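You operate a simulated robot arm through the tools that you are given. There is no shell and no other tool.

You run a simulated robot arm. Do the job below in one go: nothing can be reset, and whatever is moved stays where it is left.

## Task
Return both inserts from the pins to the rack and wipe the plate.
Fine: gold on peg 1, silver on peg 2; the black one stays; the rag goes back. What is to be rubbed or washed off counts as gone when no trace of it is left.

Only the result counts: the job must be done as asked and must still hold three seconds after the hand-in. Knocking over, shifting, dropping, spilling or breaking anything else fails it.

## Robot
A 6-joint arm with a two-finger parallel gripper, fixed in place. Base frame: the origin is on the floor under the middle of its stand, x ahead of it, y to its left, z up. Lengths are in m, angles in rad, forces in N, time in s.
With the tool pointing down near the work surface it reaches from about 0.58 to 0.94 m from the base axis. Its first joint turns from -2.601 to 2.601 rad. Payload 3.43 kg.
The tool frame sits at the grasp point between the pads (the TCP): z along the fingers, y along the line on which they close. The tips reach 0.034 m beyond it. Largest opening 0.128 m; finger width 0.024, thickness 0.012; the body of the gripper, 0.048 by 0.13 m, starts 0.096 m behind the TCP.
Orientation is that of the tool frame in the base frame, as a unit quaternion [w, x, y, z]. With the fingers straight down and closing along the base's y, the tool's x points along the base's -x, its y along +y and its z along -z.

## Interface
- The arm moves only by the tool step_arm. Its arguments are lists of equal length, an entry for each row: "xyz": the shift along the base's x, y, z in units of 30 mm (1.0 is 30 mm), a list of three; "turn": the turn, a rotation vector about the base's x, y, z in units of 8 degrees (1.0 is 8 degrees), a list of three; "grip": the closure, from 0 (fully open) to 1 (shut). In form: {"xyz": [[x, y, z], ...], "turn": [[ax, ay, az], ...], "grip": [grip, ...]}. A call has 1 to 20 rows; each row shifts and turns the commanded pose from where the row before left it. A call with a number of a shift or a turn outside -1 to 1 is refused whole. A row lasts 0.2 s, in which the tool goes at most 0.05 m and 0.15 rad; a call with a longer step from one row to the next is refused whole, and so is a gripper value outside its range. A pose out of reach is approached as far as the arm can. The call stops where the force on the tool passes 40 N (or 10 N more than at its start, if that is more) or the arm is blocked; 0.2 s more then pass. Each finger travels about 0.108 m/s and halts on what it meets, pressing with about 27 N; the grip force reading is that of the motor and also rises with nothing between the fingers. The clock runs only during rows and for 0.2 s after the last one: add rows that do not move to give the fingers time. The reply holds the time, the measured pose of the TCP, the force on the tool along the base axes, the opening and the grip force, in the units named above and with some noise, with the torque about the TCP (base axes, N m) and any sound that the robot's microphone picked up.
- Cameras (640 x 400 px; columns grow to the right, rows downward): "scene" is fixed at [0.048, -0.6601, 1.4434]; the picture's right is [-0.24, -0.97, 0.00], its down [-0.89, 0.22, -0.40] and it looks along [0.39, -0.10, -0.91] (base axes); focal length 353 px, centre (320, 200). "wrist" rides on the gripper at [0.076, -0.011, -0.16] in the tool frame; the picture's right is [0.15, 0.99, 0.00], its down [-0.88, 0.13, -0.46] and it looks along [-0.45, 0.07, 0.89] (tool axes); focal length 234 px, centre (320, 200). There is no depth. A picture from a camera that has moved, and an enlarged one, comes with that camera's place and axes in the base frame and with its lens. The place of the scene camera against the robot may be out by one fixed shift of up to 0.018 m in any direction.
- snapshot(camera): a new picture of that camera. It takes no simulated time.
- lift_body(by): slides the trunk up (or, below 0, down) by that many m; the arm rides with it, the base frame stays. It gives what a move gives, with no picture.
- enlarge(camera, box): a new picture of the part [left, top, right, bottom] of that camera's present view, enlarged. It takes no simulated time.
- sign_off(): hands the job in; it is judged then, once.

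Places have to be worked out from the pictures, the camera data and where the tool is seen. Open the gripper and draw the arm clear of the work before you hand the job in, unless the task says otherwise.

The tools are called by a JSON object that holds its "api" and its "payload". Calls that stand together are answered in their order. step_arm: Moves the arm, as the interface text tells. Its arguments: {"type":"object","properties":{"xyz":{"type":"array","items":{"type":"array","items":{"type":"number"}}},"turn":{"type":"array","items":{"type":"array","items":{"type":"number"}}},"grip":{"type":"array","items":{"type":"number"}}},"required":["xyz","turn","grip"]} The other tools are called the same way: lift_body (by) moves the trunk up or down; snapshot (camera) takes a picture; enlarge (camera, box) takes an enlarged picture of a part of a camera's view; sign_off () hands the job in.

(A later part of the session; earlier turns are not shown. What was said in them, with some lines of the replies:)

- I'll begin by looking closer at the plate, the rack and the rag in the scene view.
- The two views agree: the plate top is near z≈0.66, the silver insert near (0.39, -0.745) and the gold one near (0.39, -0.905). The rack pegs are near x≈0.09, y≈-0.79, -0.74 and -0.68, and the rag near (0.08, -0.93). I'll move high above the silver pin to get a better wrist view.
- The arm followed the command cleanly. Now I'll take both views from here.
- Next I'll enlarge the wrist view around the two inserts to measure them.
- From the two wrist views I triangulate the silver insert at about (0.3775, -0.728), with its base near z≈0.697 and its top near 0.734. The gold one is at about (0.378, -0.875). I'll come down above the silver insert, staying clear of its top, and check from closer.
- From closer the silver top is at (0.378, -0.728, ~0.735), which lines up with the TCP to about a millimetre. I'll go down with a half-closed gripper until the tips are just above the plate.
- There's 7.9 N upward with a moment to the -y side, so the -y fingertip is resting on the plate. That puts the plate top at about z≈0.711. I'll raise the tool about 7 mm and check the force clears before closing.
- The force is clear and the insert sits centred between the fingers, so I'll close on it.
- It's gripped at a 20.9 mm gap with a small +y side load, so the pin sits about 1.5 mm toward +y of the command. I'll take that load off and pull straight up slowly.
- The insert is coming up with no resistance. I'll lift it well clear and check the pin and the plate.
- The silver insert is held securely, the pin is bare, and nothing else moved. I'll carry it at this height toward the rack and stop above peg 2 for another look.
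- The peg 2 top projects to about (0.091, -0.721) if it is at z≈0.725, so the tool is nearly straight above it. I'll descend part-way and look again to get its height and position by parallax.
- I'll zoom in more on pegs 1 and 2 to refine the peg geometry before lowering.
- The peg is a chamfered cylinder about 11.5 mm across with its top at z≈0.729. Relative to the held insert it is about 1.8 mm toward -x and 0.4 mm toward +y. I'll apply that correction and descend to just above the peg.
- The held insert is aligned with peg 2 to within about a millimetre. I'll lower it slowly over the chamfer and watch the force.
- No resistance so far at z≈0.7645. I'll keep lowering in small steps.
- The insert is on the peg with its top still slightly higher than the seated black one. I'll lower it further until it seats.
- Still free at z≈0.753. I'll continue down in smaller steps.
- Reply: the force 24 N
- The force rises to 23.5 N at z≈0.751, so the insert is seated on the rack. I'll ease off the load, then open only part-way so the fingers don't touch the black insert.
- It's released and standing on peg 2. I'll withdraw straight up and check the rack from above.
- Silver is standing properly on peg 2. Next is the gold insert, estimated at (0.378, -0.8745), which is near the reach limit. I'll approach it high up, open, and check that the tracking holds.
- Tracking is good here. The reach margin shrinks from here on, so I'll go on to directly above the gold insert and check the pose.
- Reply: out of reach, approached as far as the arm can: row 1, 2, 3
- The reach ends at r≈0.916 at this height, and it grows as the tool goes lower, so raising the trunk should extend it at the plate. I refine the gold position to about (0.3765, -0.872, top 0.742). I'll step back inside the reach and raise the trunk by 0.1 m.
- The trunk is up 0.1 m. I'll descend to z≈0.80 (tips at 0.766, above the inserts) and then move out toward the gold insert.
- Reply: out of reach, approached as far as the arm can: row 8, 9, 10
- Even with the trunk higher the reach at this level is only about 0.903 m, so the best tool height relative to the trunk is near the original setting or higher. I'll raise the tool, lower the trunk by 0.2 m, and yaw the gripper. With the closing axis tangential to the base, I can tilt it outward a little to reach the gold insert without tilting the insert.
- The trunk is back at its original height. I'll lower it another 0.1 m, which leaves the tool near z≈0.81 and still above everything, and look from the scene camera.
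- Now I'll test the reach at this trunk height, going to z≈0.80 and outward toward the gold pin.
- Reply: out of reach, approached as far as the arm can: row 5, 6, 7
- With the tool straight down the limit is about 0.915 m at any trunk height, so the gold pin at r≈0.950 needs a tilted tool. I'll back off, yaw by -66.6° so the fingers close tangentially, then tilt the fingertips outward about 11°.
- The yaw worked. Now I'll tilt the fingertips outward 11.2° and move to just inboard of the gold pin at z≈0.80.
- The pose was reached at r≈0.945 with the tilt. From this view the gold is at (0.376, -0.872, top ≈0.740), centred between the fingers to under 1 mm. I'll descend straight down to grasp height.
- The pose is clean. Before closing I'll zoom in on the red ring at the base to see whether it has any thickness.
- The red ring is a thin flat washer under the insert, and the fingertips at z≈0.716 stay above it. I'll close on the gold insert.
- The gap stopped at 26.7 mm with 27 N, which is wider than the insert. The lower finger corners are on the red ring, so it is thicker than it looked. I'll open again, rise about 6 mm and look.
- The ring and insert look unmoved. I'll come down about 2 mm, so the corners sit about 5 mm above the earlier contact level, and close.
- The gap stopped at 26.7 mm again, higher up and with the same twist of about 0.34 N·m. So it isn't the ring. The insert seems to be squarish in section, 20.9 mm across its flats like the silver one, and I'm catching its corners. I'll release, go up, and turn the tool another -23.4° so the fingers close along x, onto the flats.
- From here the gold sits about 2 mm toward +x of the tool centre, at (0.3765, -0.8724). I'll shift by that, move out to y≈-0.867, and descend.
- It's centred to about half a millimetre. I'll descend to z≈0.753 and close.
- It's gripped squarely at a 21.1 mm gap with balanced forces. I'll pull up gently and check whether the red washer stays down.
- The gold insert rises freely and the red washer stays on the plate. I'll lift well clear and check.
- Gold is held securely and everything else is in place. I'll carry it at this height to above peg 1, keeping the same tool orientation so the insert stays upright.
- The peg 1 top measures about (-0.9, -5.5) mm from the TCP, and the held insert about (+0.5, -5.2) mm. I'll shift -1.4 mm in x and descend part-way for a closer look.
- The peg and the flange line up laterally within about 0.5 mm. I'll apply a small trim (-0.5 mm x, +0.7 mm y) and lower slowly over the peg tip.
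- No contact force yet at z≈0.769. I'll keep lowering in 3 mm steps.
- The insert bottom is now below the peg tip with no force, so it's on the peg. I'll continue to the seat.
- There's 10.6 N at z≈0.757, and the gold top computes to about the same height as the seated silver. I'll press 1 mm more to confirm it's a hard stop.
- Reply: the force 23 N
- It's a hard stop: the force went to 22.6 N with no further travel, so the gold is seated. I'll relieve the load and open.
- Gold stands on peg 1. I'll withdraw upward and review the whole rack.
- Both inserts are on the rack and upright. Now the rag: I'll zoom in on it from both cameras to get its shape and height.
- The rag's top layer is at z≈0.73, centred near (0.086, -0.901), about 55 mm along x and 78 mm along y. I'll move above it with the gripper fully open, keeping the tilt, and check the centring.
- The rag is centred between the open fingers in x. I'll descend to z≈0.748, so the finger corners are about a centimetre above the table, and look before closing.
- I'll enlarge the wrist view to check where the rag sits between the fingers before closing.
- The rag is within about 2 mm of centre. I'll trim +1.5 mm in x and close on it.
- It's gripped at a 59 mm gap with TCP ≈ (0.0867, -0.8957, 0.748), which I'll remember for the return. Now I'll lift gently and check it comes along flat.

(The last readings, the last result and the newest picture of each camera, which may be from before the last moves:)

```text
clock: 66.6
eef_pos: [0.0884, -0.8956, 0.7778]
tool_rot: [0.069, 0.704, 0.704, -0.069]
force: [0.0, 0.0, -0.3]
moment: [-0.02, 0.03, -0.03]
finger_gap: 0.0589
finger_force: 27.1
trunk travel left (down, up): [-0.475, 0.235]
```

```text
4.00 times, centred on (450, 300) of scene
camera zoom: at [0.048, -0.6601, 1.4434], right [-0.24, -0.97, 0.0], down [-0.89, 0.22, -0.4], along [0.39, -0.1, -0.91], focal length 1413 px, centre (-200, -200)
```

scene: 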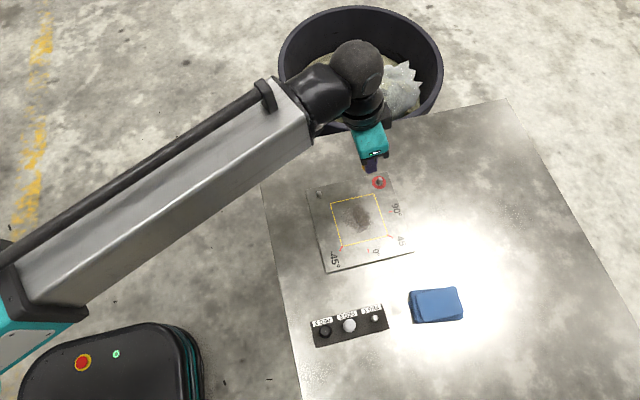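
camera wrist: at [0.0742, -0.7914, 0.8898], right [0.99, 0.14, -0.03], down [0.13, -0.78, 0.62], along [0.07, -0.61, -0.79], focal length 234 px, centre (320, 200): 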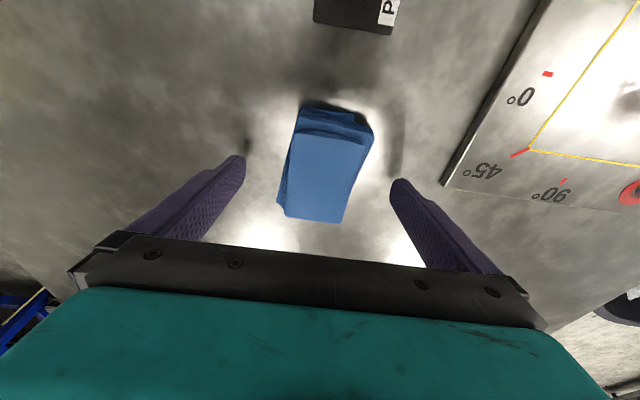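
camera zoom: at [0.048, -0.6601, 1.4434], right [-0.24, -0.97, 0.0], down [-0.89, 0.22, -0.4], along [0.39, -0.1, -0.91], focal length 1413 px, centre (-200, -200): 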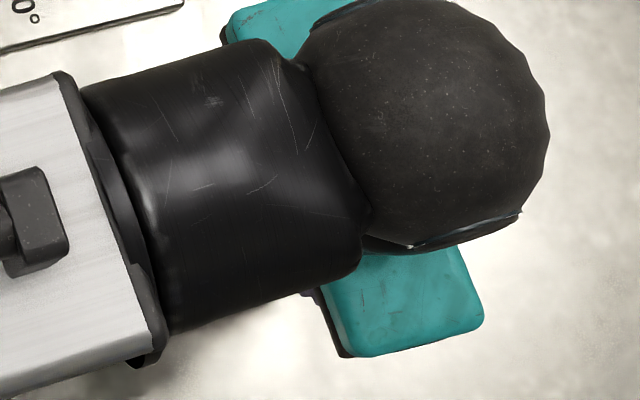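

The rag lifts rigidly. From the earlier wrist views the stain spans about x 0.265–0.335 and y -0.83 to -0.77, inside the yellow square centred at (0.301, -0.80). I'll raise the rag and carry it over the plate.

{"api": "step_arm", "payload": {"xyz": [[0, 0, 0.7], [0, 0, 0.7], [0.88, 0.415, 0], [0.88, 0.415, 0], [0.88, 0.415, 0], [0.88, 0.415, 0], [0.88, 0.415, 0], [0.88, 0.415, 0], [0.88, 0.415, 0], [0.88, 0.415, 0], [0, 0, 0], [0, 0, 0]], "turn": [[0, 0, 0], [0, 0, 0], [0, 0, 0], [0, 0, 0], [0, 0, 0], [0, 0, 0], [0, 0, 0], [0, 0, 0], [0, 0, 0], [0, 0, 0], [0, 0, 0], [0, 0, 0]], "grip": [1, 1, 1, 1, 1, 1, 1, 1, 1, 1, 1, 1]}}

{"api": "snapshot", "payload": {"camera": "wrist"}}

{"api": "snapshot", "payload": {"camera": "scene"}}

```text
clock: 69.2
eef_pos: [0.2997, -0.7959, 0.8198]
tool_rot: [0.069, 0.704, 0.704, -0.069]
force: [0.7, 0.3, -0.6]
moment: [0.0, 0.0, 0.03]
finger_gap: 0.0582
finger_force: 26.8
trunk travel left (down, up): [-0.475, 0.235]
```

```text
taken
camera wrist: at [0.2873, -0.6918, 0.9615], right [0.99, 0.14, -0.03], down [0.13, -0.78, 0.62], along [0.07, -0.61, -0.79], focal length 234 px, centre (320, 200)
```

wrist: 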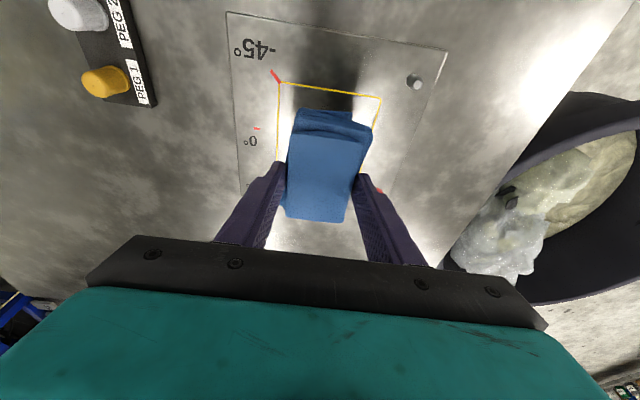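

```text
taken
```

scene: 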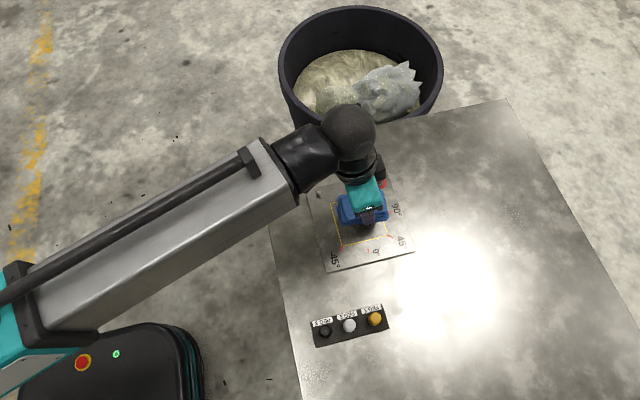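

The rag is over the stain and everything else is undisturbed. I'll descend toward the plate and feel for contact with small steps.

{"api": "step_arm", "payload": {"xyz": [[0, 0, -0.7], [0, 0, -0.6], [0, 0, -0.2], [0, 0, 0]], "turn": [[0, 0, 0], [0, 0, 0], [0, 0, 0], [0, 0, 0]], "grip": [1, 1, 1, 1]}}

{"api": "step_arm", "payload": {"xyz": [[0, 0, -0.1], [0, 0, -0.05], [0, 0, 0]], "turn": [[0, 0, 0], [0, 0, 0], [0, 0, 0]], "grip": [1, 1, 1]}}

```text
clock: 70.2
eef_pos: [0.2992, -0.7961, 0.7757]
tool_rot: [0.069, 0.704, 0.704, -0.069]
force: [-1.0, -0.5, -0.8]
moment: [0.0, 0.02, -0.01]
finger_gap: 0.0581
finger_force: 26.8
trunk travel left (down, up): [-0.475, 0.235]
```

```text
clock: 71.0
eef_pos: [0.299, -0.7968, 0.7717]
tool_rot: [0.069, 0.704, 0.703, -0.069]
force: [0.8, -0.4, -1.3]
moment: [0.0, -0.03, -0.02]
finger_gap: 0.0578
finger_force: 27.0
trunk travel left (down, up): [-0.475, 0.235]
```

No contact at z≈0.772. I'll continue down in small increments.

{"api": "step_arm", "payload": {"xyz": [[0, 0, -0.1], [0, 0, -0.05], [0, 0, 0]], "turn": [[0, 0, 0], [0, 0, 0], [0, 0, 0]], "grip": [1, 1, 1]}}

{"api": "step_arm", "payload": {"xyz": [[0, 0, -0.06], [0, 0, -0.04], [0, 0, 0]], "turn": [[0, 0, 0], [0, 0, 0], [0, 0, 0]], "grip": [1, 1, 1]}}

```text
clock: 71.8
eef_pos: [0.2985, -0.7966, 0.7662]
tool_rot: [0.069, 0.703, 0.704, -0.069]
force: [-0.3, -0.5, -1.4]
moment: [0.0, 0.0, -0.04]
finger_gap: 0.0579
finger_force: 27.0
trunk travel left (down, up): [-0.475, 0.235]
```

```text
clock: 72.6
eef_pos: [0.2987, -0.7977, 0.7636]
tool_rot: [0.068, 0.703, 0.704, -0.069]
force: [0.2, 0.6, -0.7]
moment: [-0.01, 0.0, -0.01]
finger_gap: 0.0574
finger_force: 27.4
trunk travel left (down, up): [-0.475, 0.235]
```

Still free at z≈0.7636. I'll go on in about 2 mm increments.

{"api": "step_arm", "payload": {"xyz": [[0, 0, -0.07], [0, 0, 0]], "turn": [[0, 0, 0], [0, 0, 0]], "grip": [1, 1]}}

{"api": "step_arm", "payload": {"xyz": [[0, 0, -0.06], [0, 0, 0]], "turn": [[0, 0, 0], [0, 0, 0]], "grip": [1, 1]}}

```text
clock: 73.2
eef_pos: [0.2993, -0.7971, 0.7613]
tool_rot: [0.069, 0.704, 0.703, -0.07]
force: [-0.1, -0.4, -0.6]
moment: [0.01, 0.01, 0.03]
finger_gap: 0.0577
finger_force: 27.1
trunk travel left (down, up): [-0.475, 0.235]
```

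```text
clock: 73.8
eef_pos: [0.2992, -0.7958, 0.7598]
tool_rot: [0.069, 0.703, 0.704, -0.069]
force: [0.4, -1.2, -1.1]
moment: [0.02, 0.0, -0.02]
finger_gap: 0.0574
finger_force: 27.0
trunk travel left (down, up): [-0.475, 0.235]
```

Still no contact at z≈0.760. The next steps down are about 1.5–2 mm each.

{"api": "step_arm", "payload": {"xyz": [[0, 0, -0.06], [0, 0, 0]], "turn": [[0, 0, 0], [0, 0, 0]], "grip": [1, 1]}}

{"api": "step_arm", "payload": {"xyz": [[0, 0, -0.05], [0, 0, 0]], "turn": [[0, 0, 0], [0, 0, 0]], "grip": [1, 1]}}

```text
clock: 74.4
eef_pos: [0.2997, -0.7962, 0.7587]
tool_rot: [0.069, 0.703, 0.704, -0.069]
force: [1.2, -1.0, 3.4]
moment: [0.16, 0.1, -0.01]
finger_gap: 0.0576
finger_force: 27.0
trunk travel left (down, up): [-0.475, 0.235]
```

```text
clock: 75.0
eef_pos: [0.2974, -0.7955, 0.7586]
tool_rot: [0.071, 0.704, 0.704, -0.07]
force: [1.1, -0.1, 15.2]
moment: [0.13, 0.17, -0.16]
finger_gap: 0.0576
finger_force: 27.0
trunk travel left (down, up): [-0.475, 0.235]
```

Contact is at z≈0.7585 and the rag now presses with about 15 N. I'll start rubbing with short strokes along x and check the forces.

{"api": "step_arm", "payload": {"xyz": [[-0.3, 0, 0], [-0.4, 0, 0], [-0.3, 0, 0], [0.4, 0, 0], [0.5, 0, 0], [0.5, 0, 0], [0.4, 0, 0], [0, 0, 0]], "turn": [[0, 0, 0], [0, 0, 0], [0, 0, 0], [0, 0, 0], [0, 0, 0], [0, 0, 0], [0, 0, 0], [0, 0, 0]], "grip": [1, 1, 1, 1, 1, 1, 1, 1]}}

{"api": "snapshot", "payload": {"camera": "wrist"}}

{"api": "snapshot", "payload": {"camera": "scene"}}

```text
clock: 76.8
eef_pos: [0.3217, -0.7958, 0.758]
tool_rot: [0.069, 0.704, 0.704, -0.07]
force: [-9.6, -1.4, 19.7]
moment: [-0.22, 0.55, -0.14]
finger_gap: 0.0572
finger_force: 27.1
trunk travel left (down, up): [-0.475, 0.235]
```

```text
taken
camera wrist: at [0.3105, -0.6911, 0.8994], right [0.99, 0.14, -0.03], down [0.13, -0.77, 0.62], along [0.07, -0.62, -0.78], focal length 234 px, centre (320, 200)
```

wrist: 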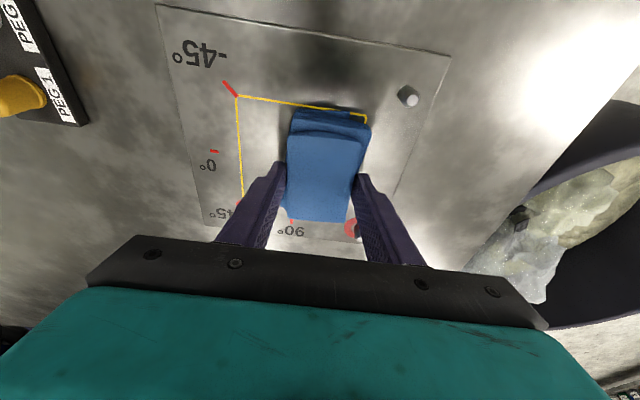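

```text
taken
```

scene: 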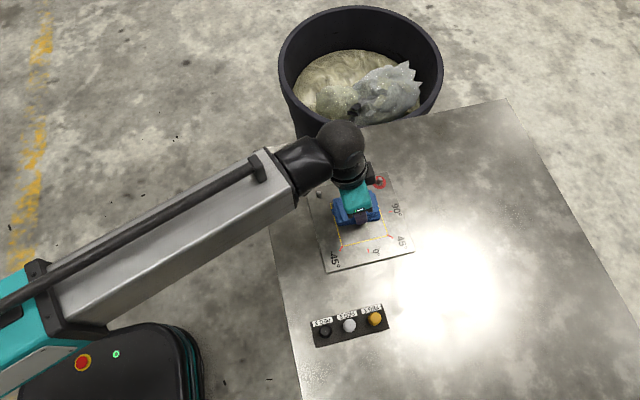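

The rubbing friction is about 10 N at 20 N normal force, and the plate isn't moving. I'll run a systematic pattern over the stain area, keeping clear of the pins.

{"api": "step_arm", "payload": {"xyz": [[0, 0.4, 0.01], [-0.45, 0, 0], [-0.45, 0, 0], [-0.45, 0, 0], [-0.45, 0, 0], [0, -0.4, 0], [0, -0.4, 0], [0.4, 0, 0], [0.4, 0, 0], [0.4, 0, 0], [0.4, 0, 0], [-0.4, 0, 0], [-0.4, 0, 0], [-0.4, 0, 0], [-0.4, 0, 0], [0, 0.4, 0], [0.45, 0, 0], [0.45, 0, 0], [0.45, 0, 0], [0.3, 0, 0]], "turn": [[0, 0, 0], [0, 0, 0], [0, 0, 0], [0, 0, 0], [0, 0, 0], [0, 0, 0], [0, 0, 0], [0, 0, 0], [0, 0, 0], [0, 0, 0], [0, 0, 0], [0, 0, 0], [0, 0, 0], [0, 0, 0], [0, 0, 0], [0, 0, 0], [0, 0, 0], [0, 0, 0], [0, 0, 0], [0, 0, 0]], "grip": [1, 1, 1, 1, 1, 1, 1, 1, 1, 1, 1, 1, 1, 1, 1, 1, 1, 1, 1, 1]}}

{"api": "enlarge", "payload": {"camera": "wrist", "box": [140, 0, 460, 250]}}

```text
clock: 81.0
eef_pos: [0.3176, -0.796, 0.757]
tool_rot: [0.069, 0.704, 0.704, -0.069]
force: [-4.4, 0.2, 9.0]
moment: [-0.04, 0.13, -0.05]
finger_gap: 0.0571
finger_force: 27.3
trunk travel left (down, up): [-0.475, 0.235]
```

```text
1.60 times, centred on (300, 125) of wrist
camera zoom: at [0.3066, -0.6914, 0.8992], right [0.99, 0.14, -0.03], down [0.13, -0.78, 0.62], along [0.07, -0.62, -0.79], focal length 375 px, centre (352, 320)
```

zoom: 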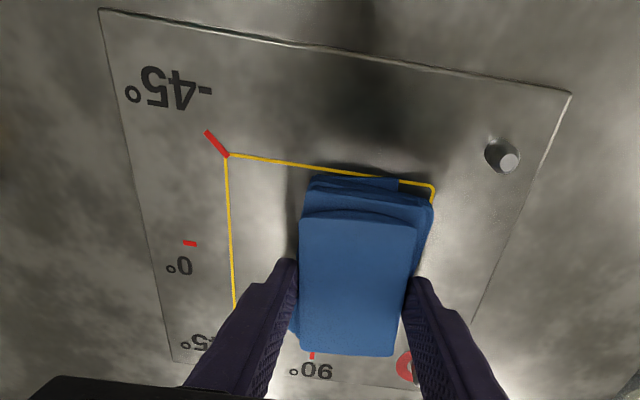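

The pattern ran without a stop. I'll lift the rag and move it aside toward -x to inspect the plate.

{"api": "step_arm", "payload": {"xyz": [[0, 0, 0.3], [0, 0, 0.7], [0, 0, 1], [-0.9, -0.3, 0], [-0.9, -0.3, 0], [-0.9, -0.3, 0], [-0.9, -0.3, 0], [0, 0, 0]], "turn": [[0, 0, 0], [0, 0, 0], [0, 0, 0], [0, 0, 0], [0, 0, 0], [0, 0, 0], [0, 0, 0], [0, 0, 0]], "grip": [1, 1, 1, 1, 1, 1, 1, 1]}}

{"api": "snapshot", "payload": {"camera": "scene"}}

{"api": "enlarge", "payload": {"camera": "scene", "box": [290, 160, 430, 280]}}

{"api": "snapshot", "payload": {"camera": "wrist"}}

```text
clock: 82.8
eef_pos: [0.2113, -0.8326, 0.8149]
tool_rot: [0.069, 0.703, 0.704, -0.069]
force: [0.2, 0.2, -0.7]
moment: [0.02, 0.01, 0.04]
finger_gap: 0.0571
finger_force: 27.0
trunk travel left (down, up): [-0.475, 0.235]
```

```text
taken
```

scene: 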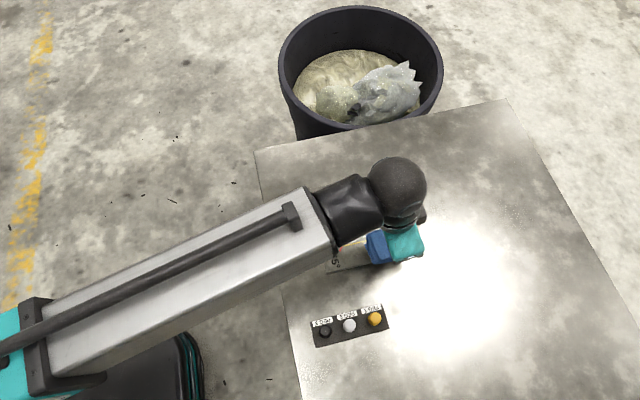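

```text
3.33 times, centred on (360, 220) of scene
camera zoom: at [0.048, -0.6601, 1.4434], right [-0.24, -0.97, 0.0], down [-0.89, 0.22, -0.4], along [0.39, -0.1, -0.91], focal length 1177 px, centre (187, 133)
```

zoom: 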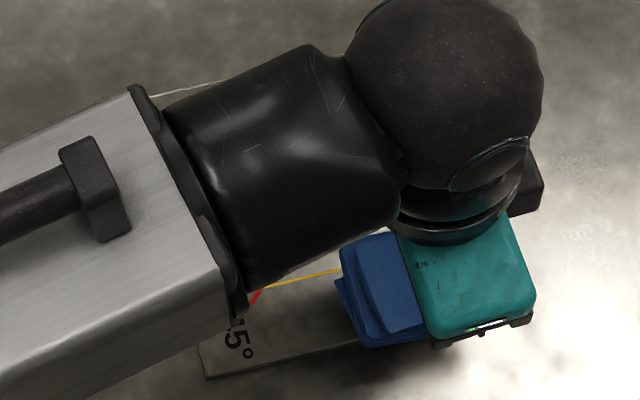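

```text
taken
camera wrist: at [0.1998, -0.7283, 0.9578], right [0.99, 0.14, -0.03], down [0.13, -0.78, 0.62], along [0.07, -0.61, -0.79], focal length 234 px, centre (320, 200)
```

wrist: 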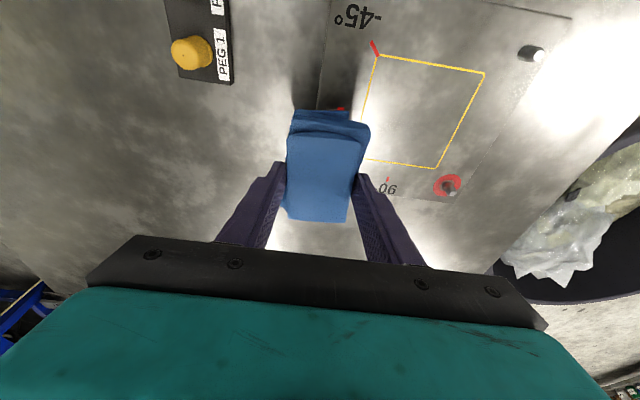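

The square looks clean in the wrist view. I'll enlarge it to check for any remaining trace.

{"api": "enlarge", "payload": {"camera": "wrist", "box": [350, 40, 500, 180]}}

{"api": "enlarge", "payload": {"camera": "wrist", "box": [365, 60, 445, 120]}}

```text
2.86 times, centred on (425, 110) of wrist
camera zoom: at [0.1998, -0.7283, 0.9578], right [0.99, 0.14, -0.03], down [0.13, -0.78, 0.62], along [0.07, -0.61, -0.79], focal length 669 px, centre (20, 457)
```

zoom: 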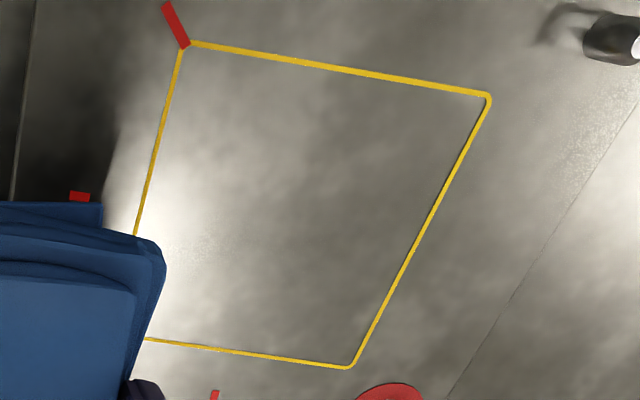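

```text
6.67 times, centred on (405, 90) of wrist
camera zoom: at [0.1998, -0.7283, 0.9578], right [0.99, 0.14, -0.03], down [0.13, -0.78, 0.62], along [0.07, -0.61, -0.79], focal length 1561 px, centre (-247, 933)
```

zoom: 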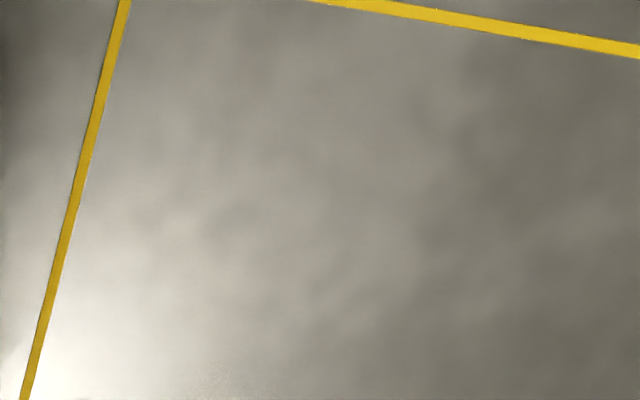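

No trace shows inside the square. I'll carry the rag to above its home spot and use the clear scene view to double-check the plate before putting it down.

{"api": "step_arm", "payload": {"xyz": [[-0.83, -0.42, 0], [-0.83, -0.42, 0], [-0.83, -0.42, 0], [-0.83, -0.42, 0], [-0.83, -0.42, 0], [0, 0, 0], [0, 0, 0]], "turn": [[0, 0, 0], [0, 0, 0], [0, 0, 0], [0, 0, 0], [0, 0, 0], [0, 0, 0], [0, 0, 0]], "grip": [1, 1, 1, 1, 1, 1, 1]}}

{"api": "snapshot", "payload": {"camera": "scene"}}

{"api": "enlarge", "payload": {"camera": "scene", "box": [290, 160, 430, 280]}}

{"api": "enlarge", "payload": {"camera": "wrist", "box": [230, 90, 410, 230]}}

```text
clock: 84.4
eef_pos: [0.0863, -0.8935, 0.8166]
tool_rot: [0.069, 0.703, 0.704, -0.07]
force: [0.2, 1.2, -1.2]
moment: [-0.04, -0.01, -0.01]
finger_gap: 0.0569
finger_force: 27.4
trunk travel left (down, up): [-0.475, 0.235]
```

```text
taken
```

scene: 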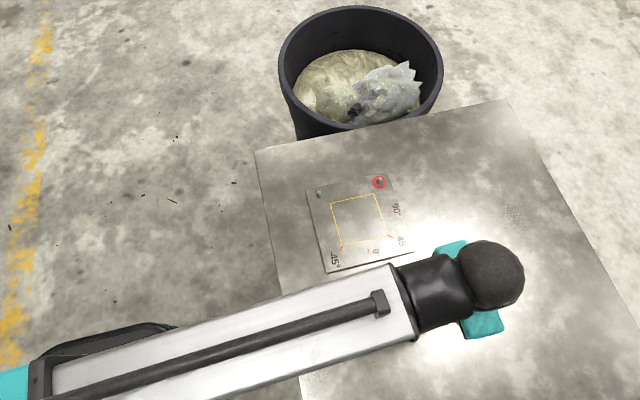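

```text
3.33 times, centred on (360, 220) of scene
camera zoom: at [0.048, -0.6601, 1.4434], right [-0.24, -0.97, 0.0], down [-0.89, 0.22, -0.4], along [0.39, -0.1, -0.91], focal length 1177 px, centre (187, 133)
```

zoom: 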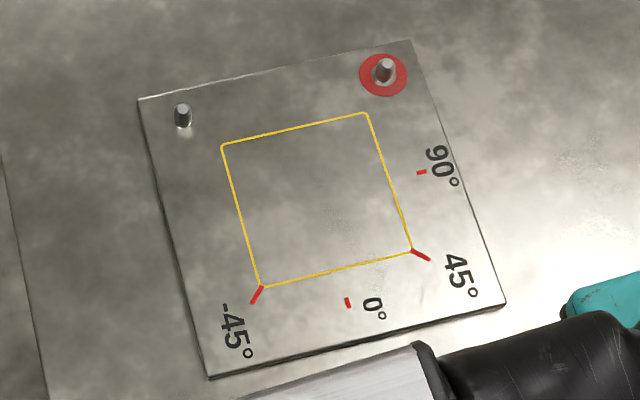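

```text
2.86 times, centred on (320, 160) of wrist
camera zoom: at [0.0742, -0.7906, 0.958], right [0.99, 0.14, -0.03], down [0.13, -0.78, 0.62], along [0.07, -0.61, -0.79], focal length 669 px, centre (320, 314)
```

zoom: 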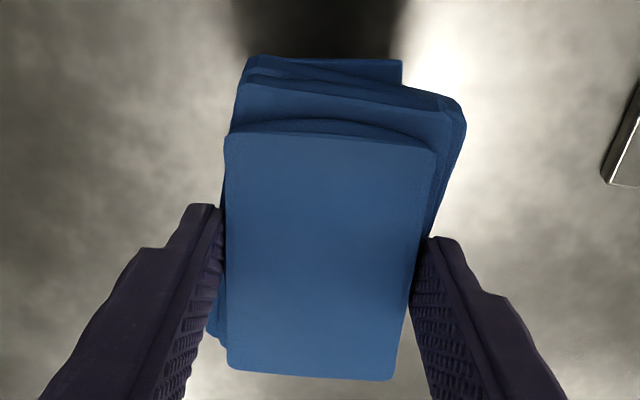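

The plate, washer and pins sit exactly where they were, and the stain looks gone. I'll zoom in harder on the square to be certain before parking the rag.

{"api": "enlarge", "payload": {"camera": "scene", "box": [325, 190, 395, 250]}}

```text
6.67 times, centred on (360, 220) of scene
camera zoom: at [0.048, -0.6601, 1.4434], right [-0.24, -0.97, 0.0], down [-0.89, 0.22, -0.4], along [0.39, -0.1, -0.91], focal length 2355 px, centre (53, 67)
```

zoom: 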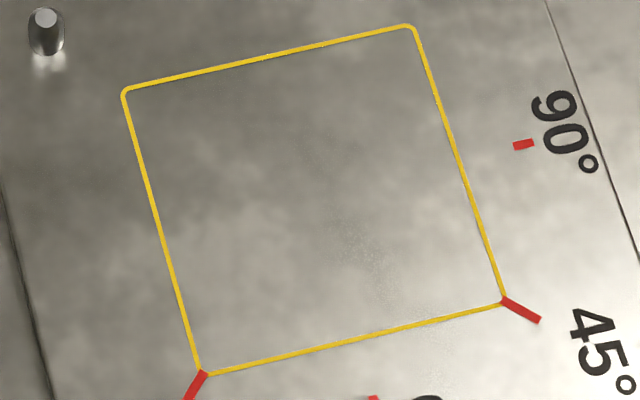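

Only the plate's own mottled sheen remains, and nothing lines up with the stain in both views. The rag turned about 4.5° in the grip while wiping, so I'll rotate the tool back by that amount and lower to just above the table at its original spot.

{"api": "step_arm", "payload": {"xyz": [[0.06, -0.01, 0], [0, 0, -0.6], [0, 0, -0.6], [0, 0, -0.5], [0, 0, -0.2], [0, 0, 0]], "turn": [[0, 0, -0.55], [0, 0, 0], [0, 0, 0], [0, 0, 0], [0, 0, 0], [0, 0, 0]], "grip": [1, 1, 1, 1, 1, 1]}}

{"api": "snapshot", "payload": {"camera": "wrist"}}

```text
clock: 85.8
eef_pos: [0.0881, -0.8965, 0.76]
tool_rot: [0.066, 0.73, 0.676, -0.072]
force: [0.2, 0.1, -0.3]
moment: [-0.01, 0.0, 0.01]
finger_gap: 0.0571
finger_force: 27.6
trunk travel left (down, up): [-0.475, 0.235]
```

```text
taken
camera wrist: at [0.0843, -0.7905, 0.9012], right [1.0, 0.07, -0.03], down [0.07, -0.78, 0.62], along [0.02, -0.62, -0.79], focal length 234 px, centre (320, 200)
```

wrist: 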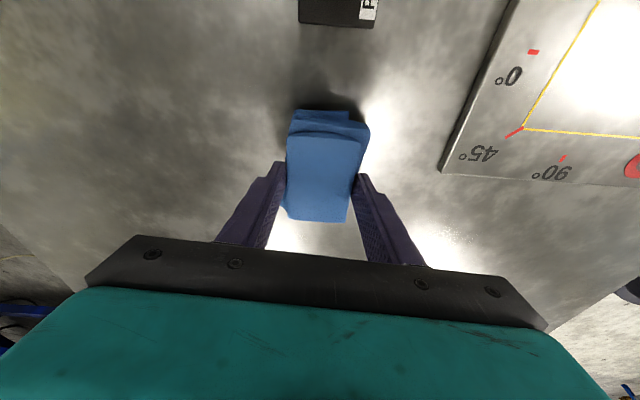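

The rag is about 1 cm above the table at its home spot. I'll lower gently until it touches.

{"api": "step_arm", "payload": {"xyz": [[0, 0, -0.15], [0, 0, -0.1], [0, 0, -0.1], [0, 0, 0]], "turn": [[0, 0, 0], [0, 0, 0], [0, 0, 0], [0, 0, 0]], "grip": [1, 1, 1, 1]}}

{"api": "step_arm", "payload": {"xyz": [[0, 0, -0.05], [0, 0, 0]], "turn": [[0, 0, 0], [0, 0, 0]], "grip": [1, 1]}}

```text
clock: 86.8
eef_pos: [0.0875, -0.8963, 0.7488]
tool_rot: [0.066, 0.73, 0.676, -0.071]
force: [-0.1, -0.4, -1.5]
moment: [0.0, 0.06, -0.03]
finger_gap: 0.0568
finger_force: 26.7
trunk travel left (down, up): [-0.475, 0.235]
```

```text
clock: 87.4
eef_pos: [0.0881, -0.8954, 0.748]
tool_rot: [0.067, 0.73, 0.676, -0.072]
force: [0.0, -0.5, 0.7]
moment: [0.03, 0.04, 0.01]
finger_gap: 0.0571
finger_force: 26.7
trunk travel left (down, up): [-0.475, 0.235]
```

There's a first hint of contact at z≈0.748. One more millimetre should confirm touchdown.

{"api": "step_arm", "payload": {"xyz": [[0, 0, -0.04], [0, 0, 0]], "turn": [[0, 0, 0], [0, 0, 0]], "grip": [1, 1]}}

```text
clock: 88.0
eef_pos: [0.0877, -0.8953, 0.748]
tool_rot: [0.066, 0.73, 0.676, -0.073]
force: [-0.8, -0.4, 6.8]
moment: [0.14, 0.02, 0.01]
finger_gap: 0.057
finger_force: 26.8
trunk travel left (down, up): [-0.475, 0.235]
```

It's down on the table with 6.8 N. I'll open the fingers evenly and release the rag.

{"api": "step_arm", "payload": {"xyz": [[0, 0, 0.02], [0, 0, 0], [0, 0, 0], [0, 0, 0], [0, 0, 0]], "turn": [[0, 0, 0], [0, 0, 0], [0, 0, 0], [0, 0, 0], [0, 0, 0]], "grip": [0.5, 0.3, 0.1, 0, 0]}}

{"api": "enlarge", "payload": {"camera": "wrist", "box": [230, 90, 410, 230]}}

```text
clock: 89.2
eef_pos: [0.0874, -0.8955, 0.7479]
tool_rot: [0.067, 0.73, 0.677, -0.072]
force: [0.5, 0.7, 0.1]
moment: [-0.02, 0.0, -0.01]
finger_gap: 0.1281
finger_force: 0.0
trunk travel left (down, up): [-0.475, 0.235]
```

```text
2.86 times, centred on (320, 160) of wrist
camera zoom: at [0.0843, -0.7907, 0.8887], right [1.0, 0.07, -0.03], down [0.07, -0.78, 0.62], along [0.02, -0.62, -0.79], focal length 669 px, centre (320, 314)
```

zoom: 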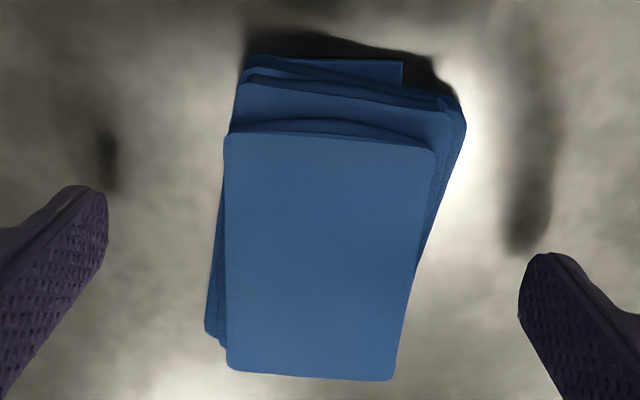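

The rag is released at its original place. I'll raise the arm clear and take a final close look at the plate with the wrist camera.

{"api": "step_arm", "payload": {"xyz": [[0, 0, 0.5], [0, 0, 1], [0, 0, 1], [0, 0, 1], [0.9, 0.25, 0.3], [0.9, 0.25, 0.3], [0.9, 0.25, 0], [0.9, 0.25, 0], [0.9, 0.25, 0], [0.9, 0.25, 0], [0.9, 0.25, 0], [0.5, 0, 0], [0, 0, 0]], "turn": [[0, 0, 0], [0, 0, 0], [0, 0, 0], [0, 0, 0], [0, 0, 0], [0, 0, 0], [0, 0, 0], [0, 0, 0], [0, 0, 0], [0, 0, 0], [0, 0, 0], [0, 0, 0], [0, 0, 0]], "grip": [0, 0, 0, 0, 0, 0, 0, 0, 0, 0, 0, 0, 0]}}

{"api": "snapshot", "payload": {"camera": "wrist"}}

{"api": "enlarge", "payload": {"camera": "wrist", "box": [240, 50, 400, 190]}}

{"api": "snapshot", "payload": {"camera": "scene"}}

```text
clock: 92.0
eef_pos: [0.292, -0.8429, 0.8692]
tool_rot: [0.066, 0.73, 0.676, -0.072]
force: [-0.3, -0.3, 0.3]
moment: [-0.02, -0.02, -0.02]
finger_gap: 0.1276
finger_force: 0.0
trunk travel left (down, up): [-0.475, 0.235]
```

```text
taken
camera wrist: at [0.2888, -0.7378, 1.0114], right [1.0, 0.07, -0.03], down [0.07, -0.78, 0.62], along [0.02, -0.62, -0.79], focal length 234 px, centre (320, 200)
```

wrist: 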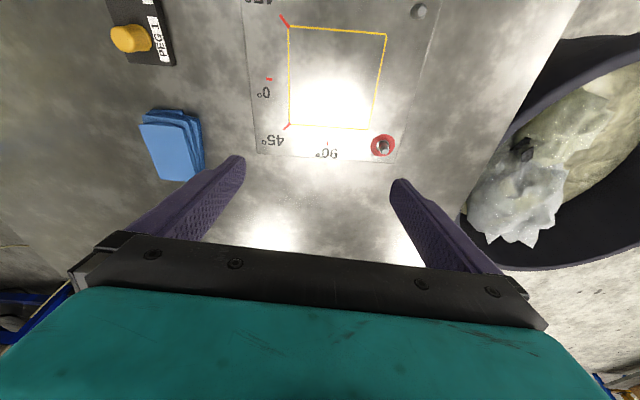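

```text
2.86 times, centred on (320, 120) of wrist
camera zoom: at [0.2888, -0.7378, 1.0114], right [1.0, 0.07, -0.03], down [0.07, -0.78, 0.62], along [0.02, -0.62, -0.79], focal length 669 px, centre (320, 429)
```

zoom: 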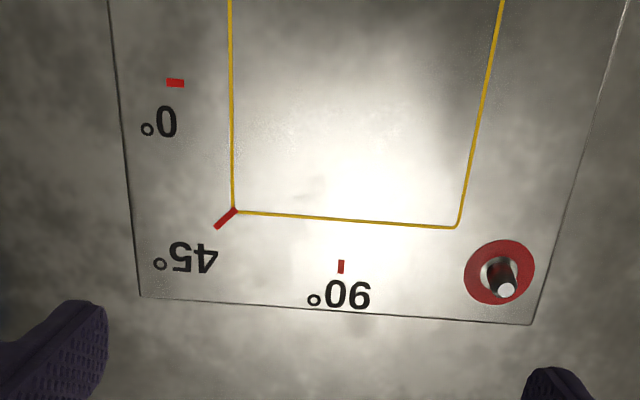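

```text
taken
```

scene: 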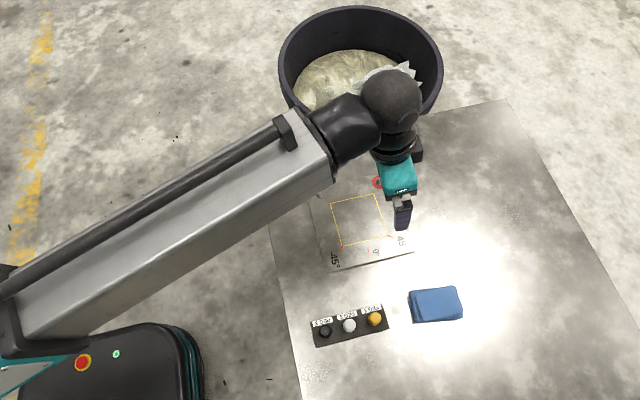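

The plate looks clean except a faint mottle near (0.283, -0.837). I'll zoom in there and on the upper half of the square to tell sheen from residue.

{"api": "enlarge", "payload": {"camera": "wrist", "box": [285, 75, 365, 135]}}

{"api": "enlarge", "payload": {"camera": "wrist", "box": [275, 15, 395, 90]}}

```text
6.67 times, centred on (325, 105) of wrist
camera zoom: at [0.2888, -0.7378, 1.0114], right [1.0, 0.07, -0.03], down [0.07, -0.78, 0.62], along [0.02, -0.62, -0.79], focal length 1561 px, centre (287, 833)
```

zoom: 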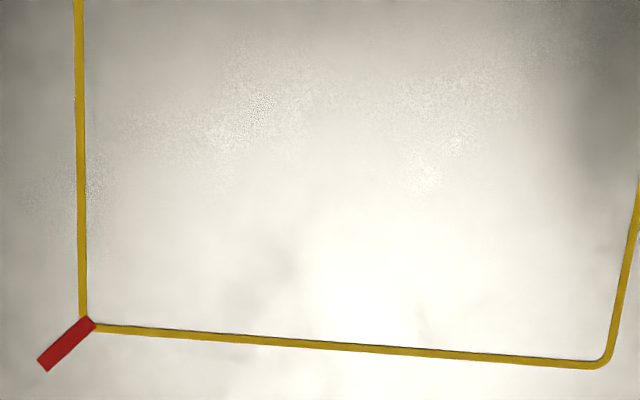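

```text
5.33 times, centred on (335, 52) of wrist
camera zoom: at [0.2888, -0.7378, 1.0114], right [1.0, 0.07, -0.03], down [0.07, -0.78, 0.62], along [0.02, -0.62, -0.79], focal length 1249 px, centre (240, 987)
```

zoom: 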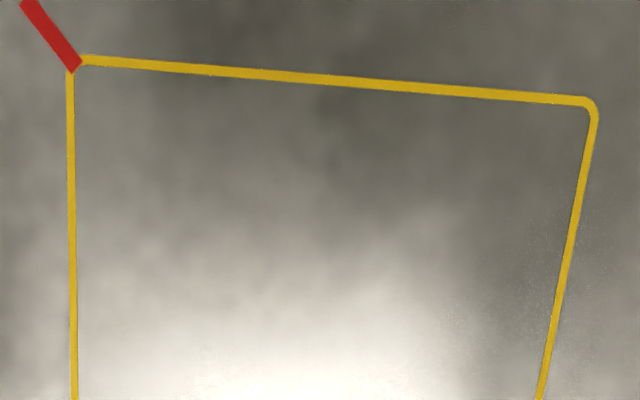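

Nothing resembling the stain is visible. I'll take one more view from a different angle, since sheen moves with the viewpoint, as I start to withdraw.

{"api": "step_arm", "payload": {"xyz": [[0, 0.6, 0.3], [0, 0.8, 0.3], [0, 0.8, 0.3], [0, 0.8, 0], [0, 0, 0]], "turn": [[0, 0, 0], [0, 0, 0], [0, 0, 0], [0, 0, 0], [0, 0, 0]], "grip": [0, 0, 0, 0, 0]}}

{"api": "snapshot", "payload": {"camera": "wrist"}}

{"api": "enlarge", "payload": {"camera": "wrist", "box": [260, 70, 420, 200]}}

```text
clock: 93.2
eef_pos: [0.2911, -0.7523, 0.8982]
tool_rot: [0.066, 0.73, 0.676, -0.072]
force: [0.1, -0.4, 0.2]
moment: [-0.01, 0.01, 0.03]
finger_gap: 0.1277
finger_force: 0.1
trunk travel left (down, up): [-0.475, 0.235]
```

```text
taken
camera wrist: at [0.2885, -0.6473, 1.0387], right [1.0, 0.07, -0.03], down [0.07, -0.78, 0.62], along [0.02, -0.62, -0.79], focal length 234 px, centre (320, 200)
```

wrist: 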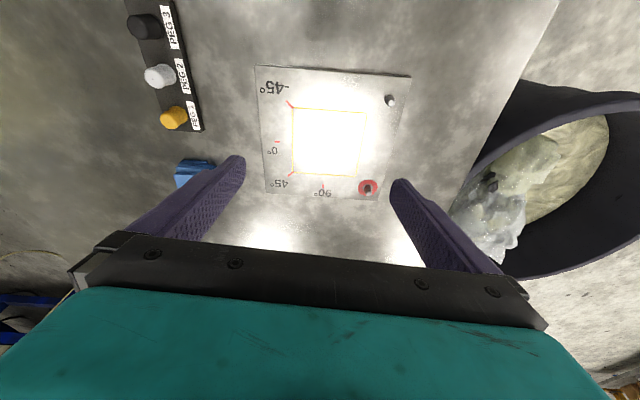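

```text
3.08 times, centred on (340, 135) of wrist
camera zoom: at [0.2885, -0.6473, 1.0387], right [1.0, 0.07, -0.03], down [0.07, -0.78, 0.62], along [0.02, -0.62, -0.79], focal length 720 px, centre (258, 400)
```

zoom: 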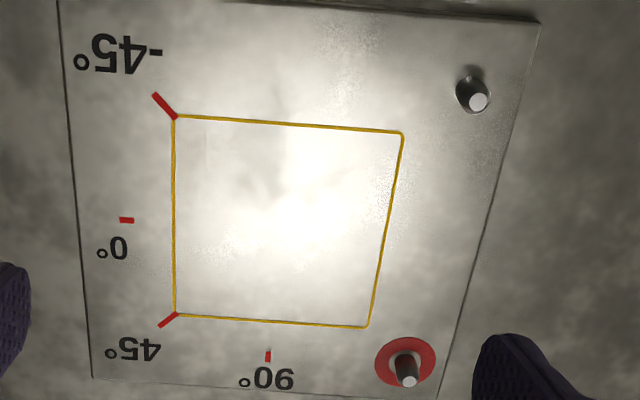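

Even under the highlight the square shows no trace of the stain. All three inserts stand on the rack and the rag is home. I'll withdraw the open gripper up and away from the table.

{"api": "step_arm", "payload": {"xyz": [[0, 0.3, 1], [0, 0.5, 1], [0, 0.8, 1], [0, 1, 0.3], [0, 1, 0], [0, 1, 0], [0, 1, 0], [0, 1, 0], [0, 0, 0]], "turn": [[0, 0, 0], [0, 0, 0], [0, 0, 0], [0, 0, 0], [0, 0, 0], [0, 0, 0], [0, 0, 0], [0, 0, 0], [0, 0, 0]], "grip": [0, 0, 0, 0, 0, 0, 0, 0, 0]}}

{"api": "snapshot", "payload": {"camera": "scene"}}

{"api": "enlarge", "payload": {"camera": "scene", "box": [290, 270, 480, 370]}}

{"api": "enlarge", "payload": {"camera": "scene", "box": [290, 160, 430, 280]}}

```text
clock: 95.2
eef_pos: [0.2907, -0.555, 0.9982]
tool_rot: [0.066, 0.73, 0.676, -0.071]
force: [-0.1, -0.2, 0.6]
moment: [-0.01, -0.02, 0.02]
finger_gap: 0.1281
finger_force: 0.1
trunk travel left (down, up): [-0.475, 0.235]
```

```text
taken
```

scene: 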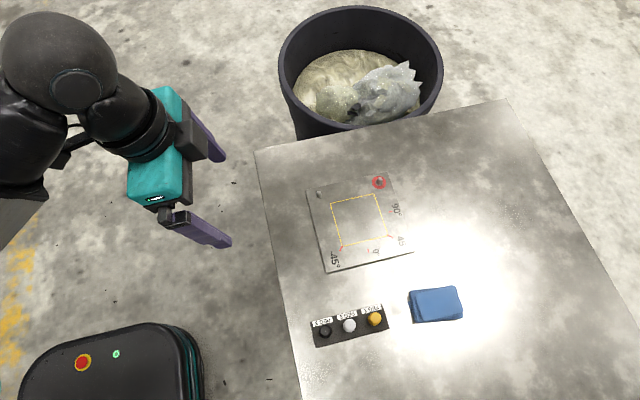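

```text
3.37 times, centred on (385, 320) of scene
camera zoom: at [0.048, -0.6601, 1.4434], right [-0.24, -0.97, 0.0], down [-0.89, 0.22, -0.4], along [0.39, -0.1, -0.91], focal length 1190 px, centre (101, -204)
```

zoom: 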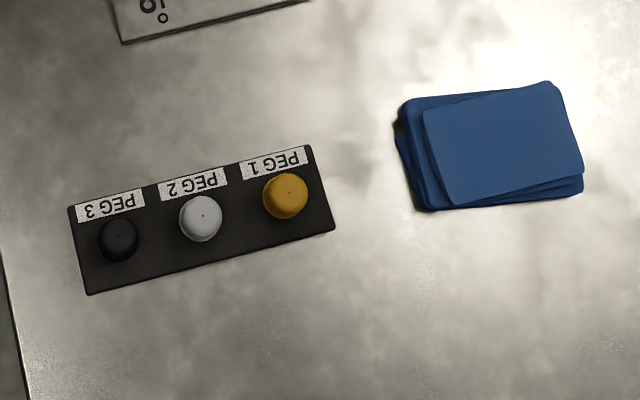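

```text
3.33 times, centred on (360, 220) of scene
camera zoom: at [0.048, -0.6601, 1.4434], right [-0.24, -0.97, 0.0], down [-0.89, 0.22, -0.4], along [0.39, -0.1, -0.91], focal length 1177 px, centre (187, 133)
```

zoom: 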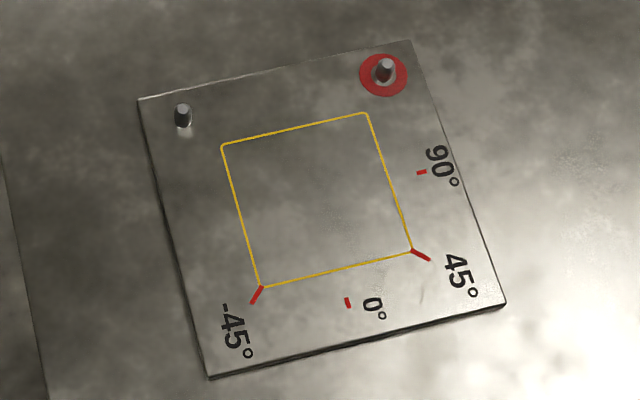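

Gold is on peg 1, silver on peg 2 and the black one is untouched. The rag is back where it started, the plate is clean and unmoved, and the open gripper is clear of the table, so I'm handing the job in.

{"api": "sign_off", "payload": {}}

```text
The job is handed in.
```

The job is handed in: both inserts are back on the rack and the plate is wiped.

- **Inserts:** gold is on peg 1 and silver on peg 2, both pushed down until they hit a firm stop. The black one on peg 3 was not touched.
- **Plate:** no trace of the stain showed from any angle I checked. The plate, its pins and the red washer look unmoved in the camera views.
- **Rag:** it is back in its original spot, flat on the table. It turned slightly in the grip while wiping, so I turned it back before setting it down.
- **Arm:** the gripper is open and clear of the table. The trunk ended 0.1 m lower than it started.

My first two tries at the gold insert caught its corners, so I let go and gripped it again on its flats. Nothing shifted.
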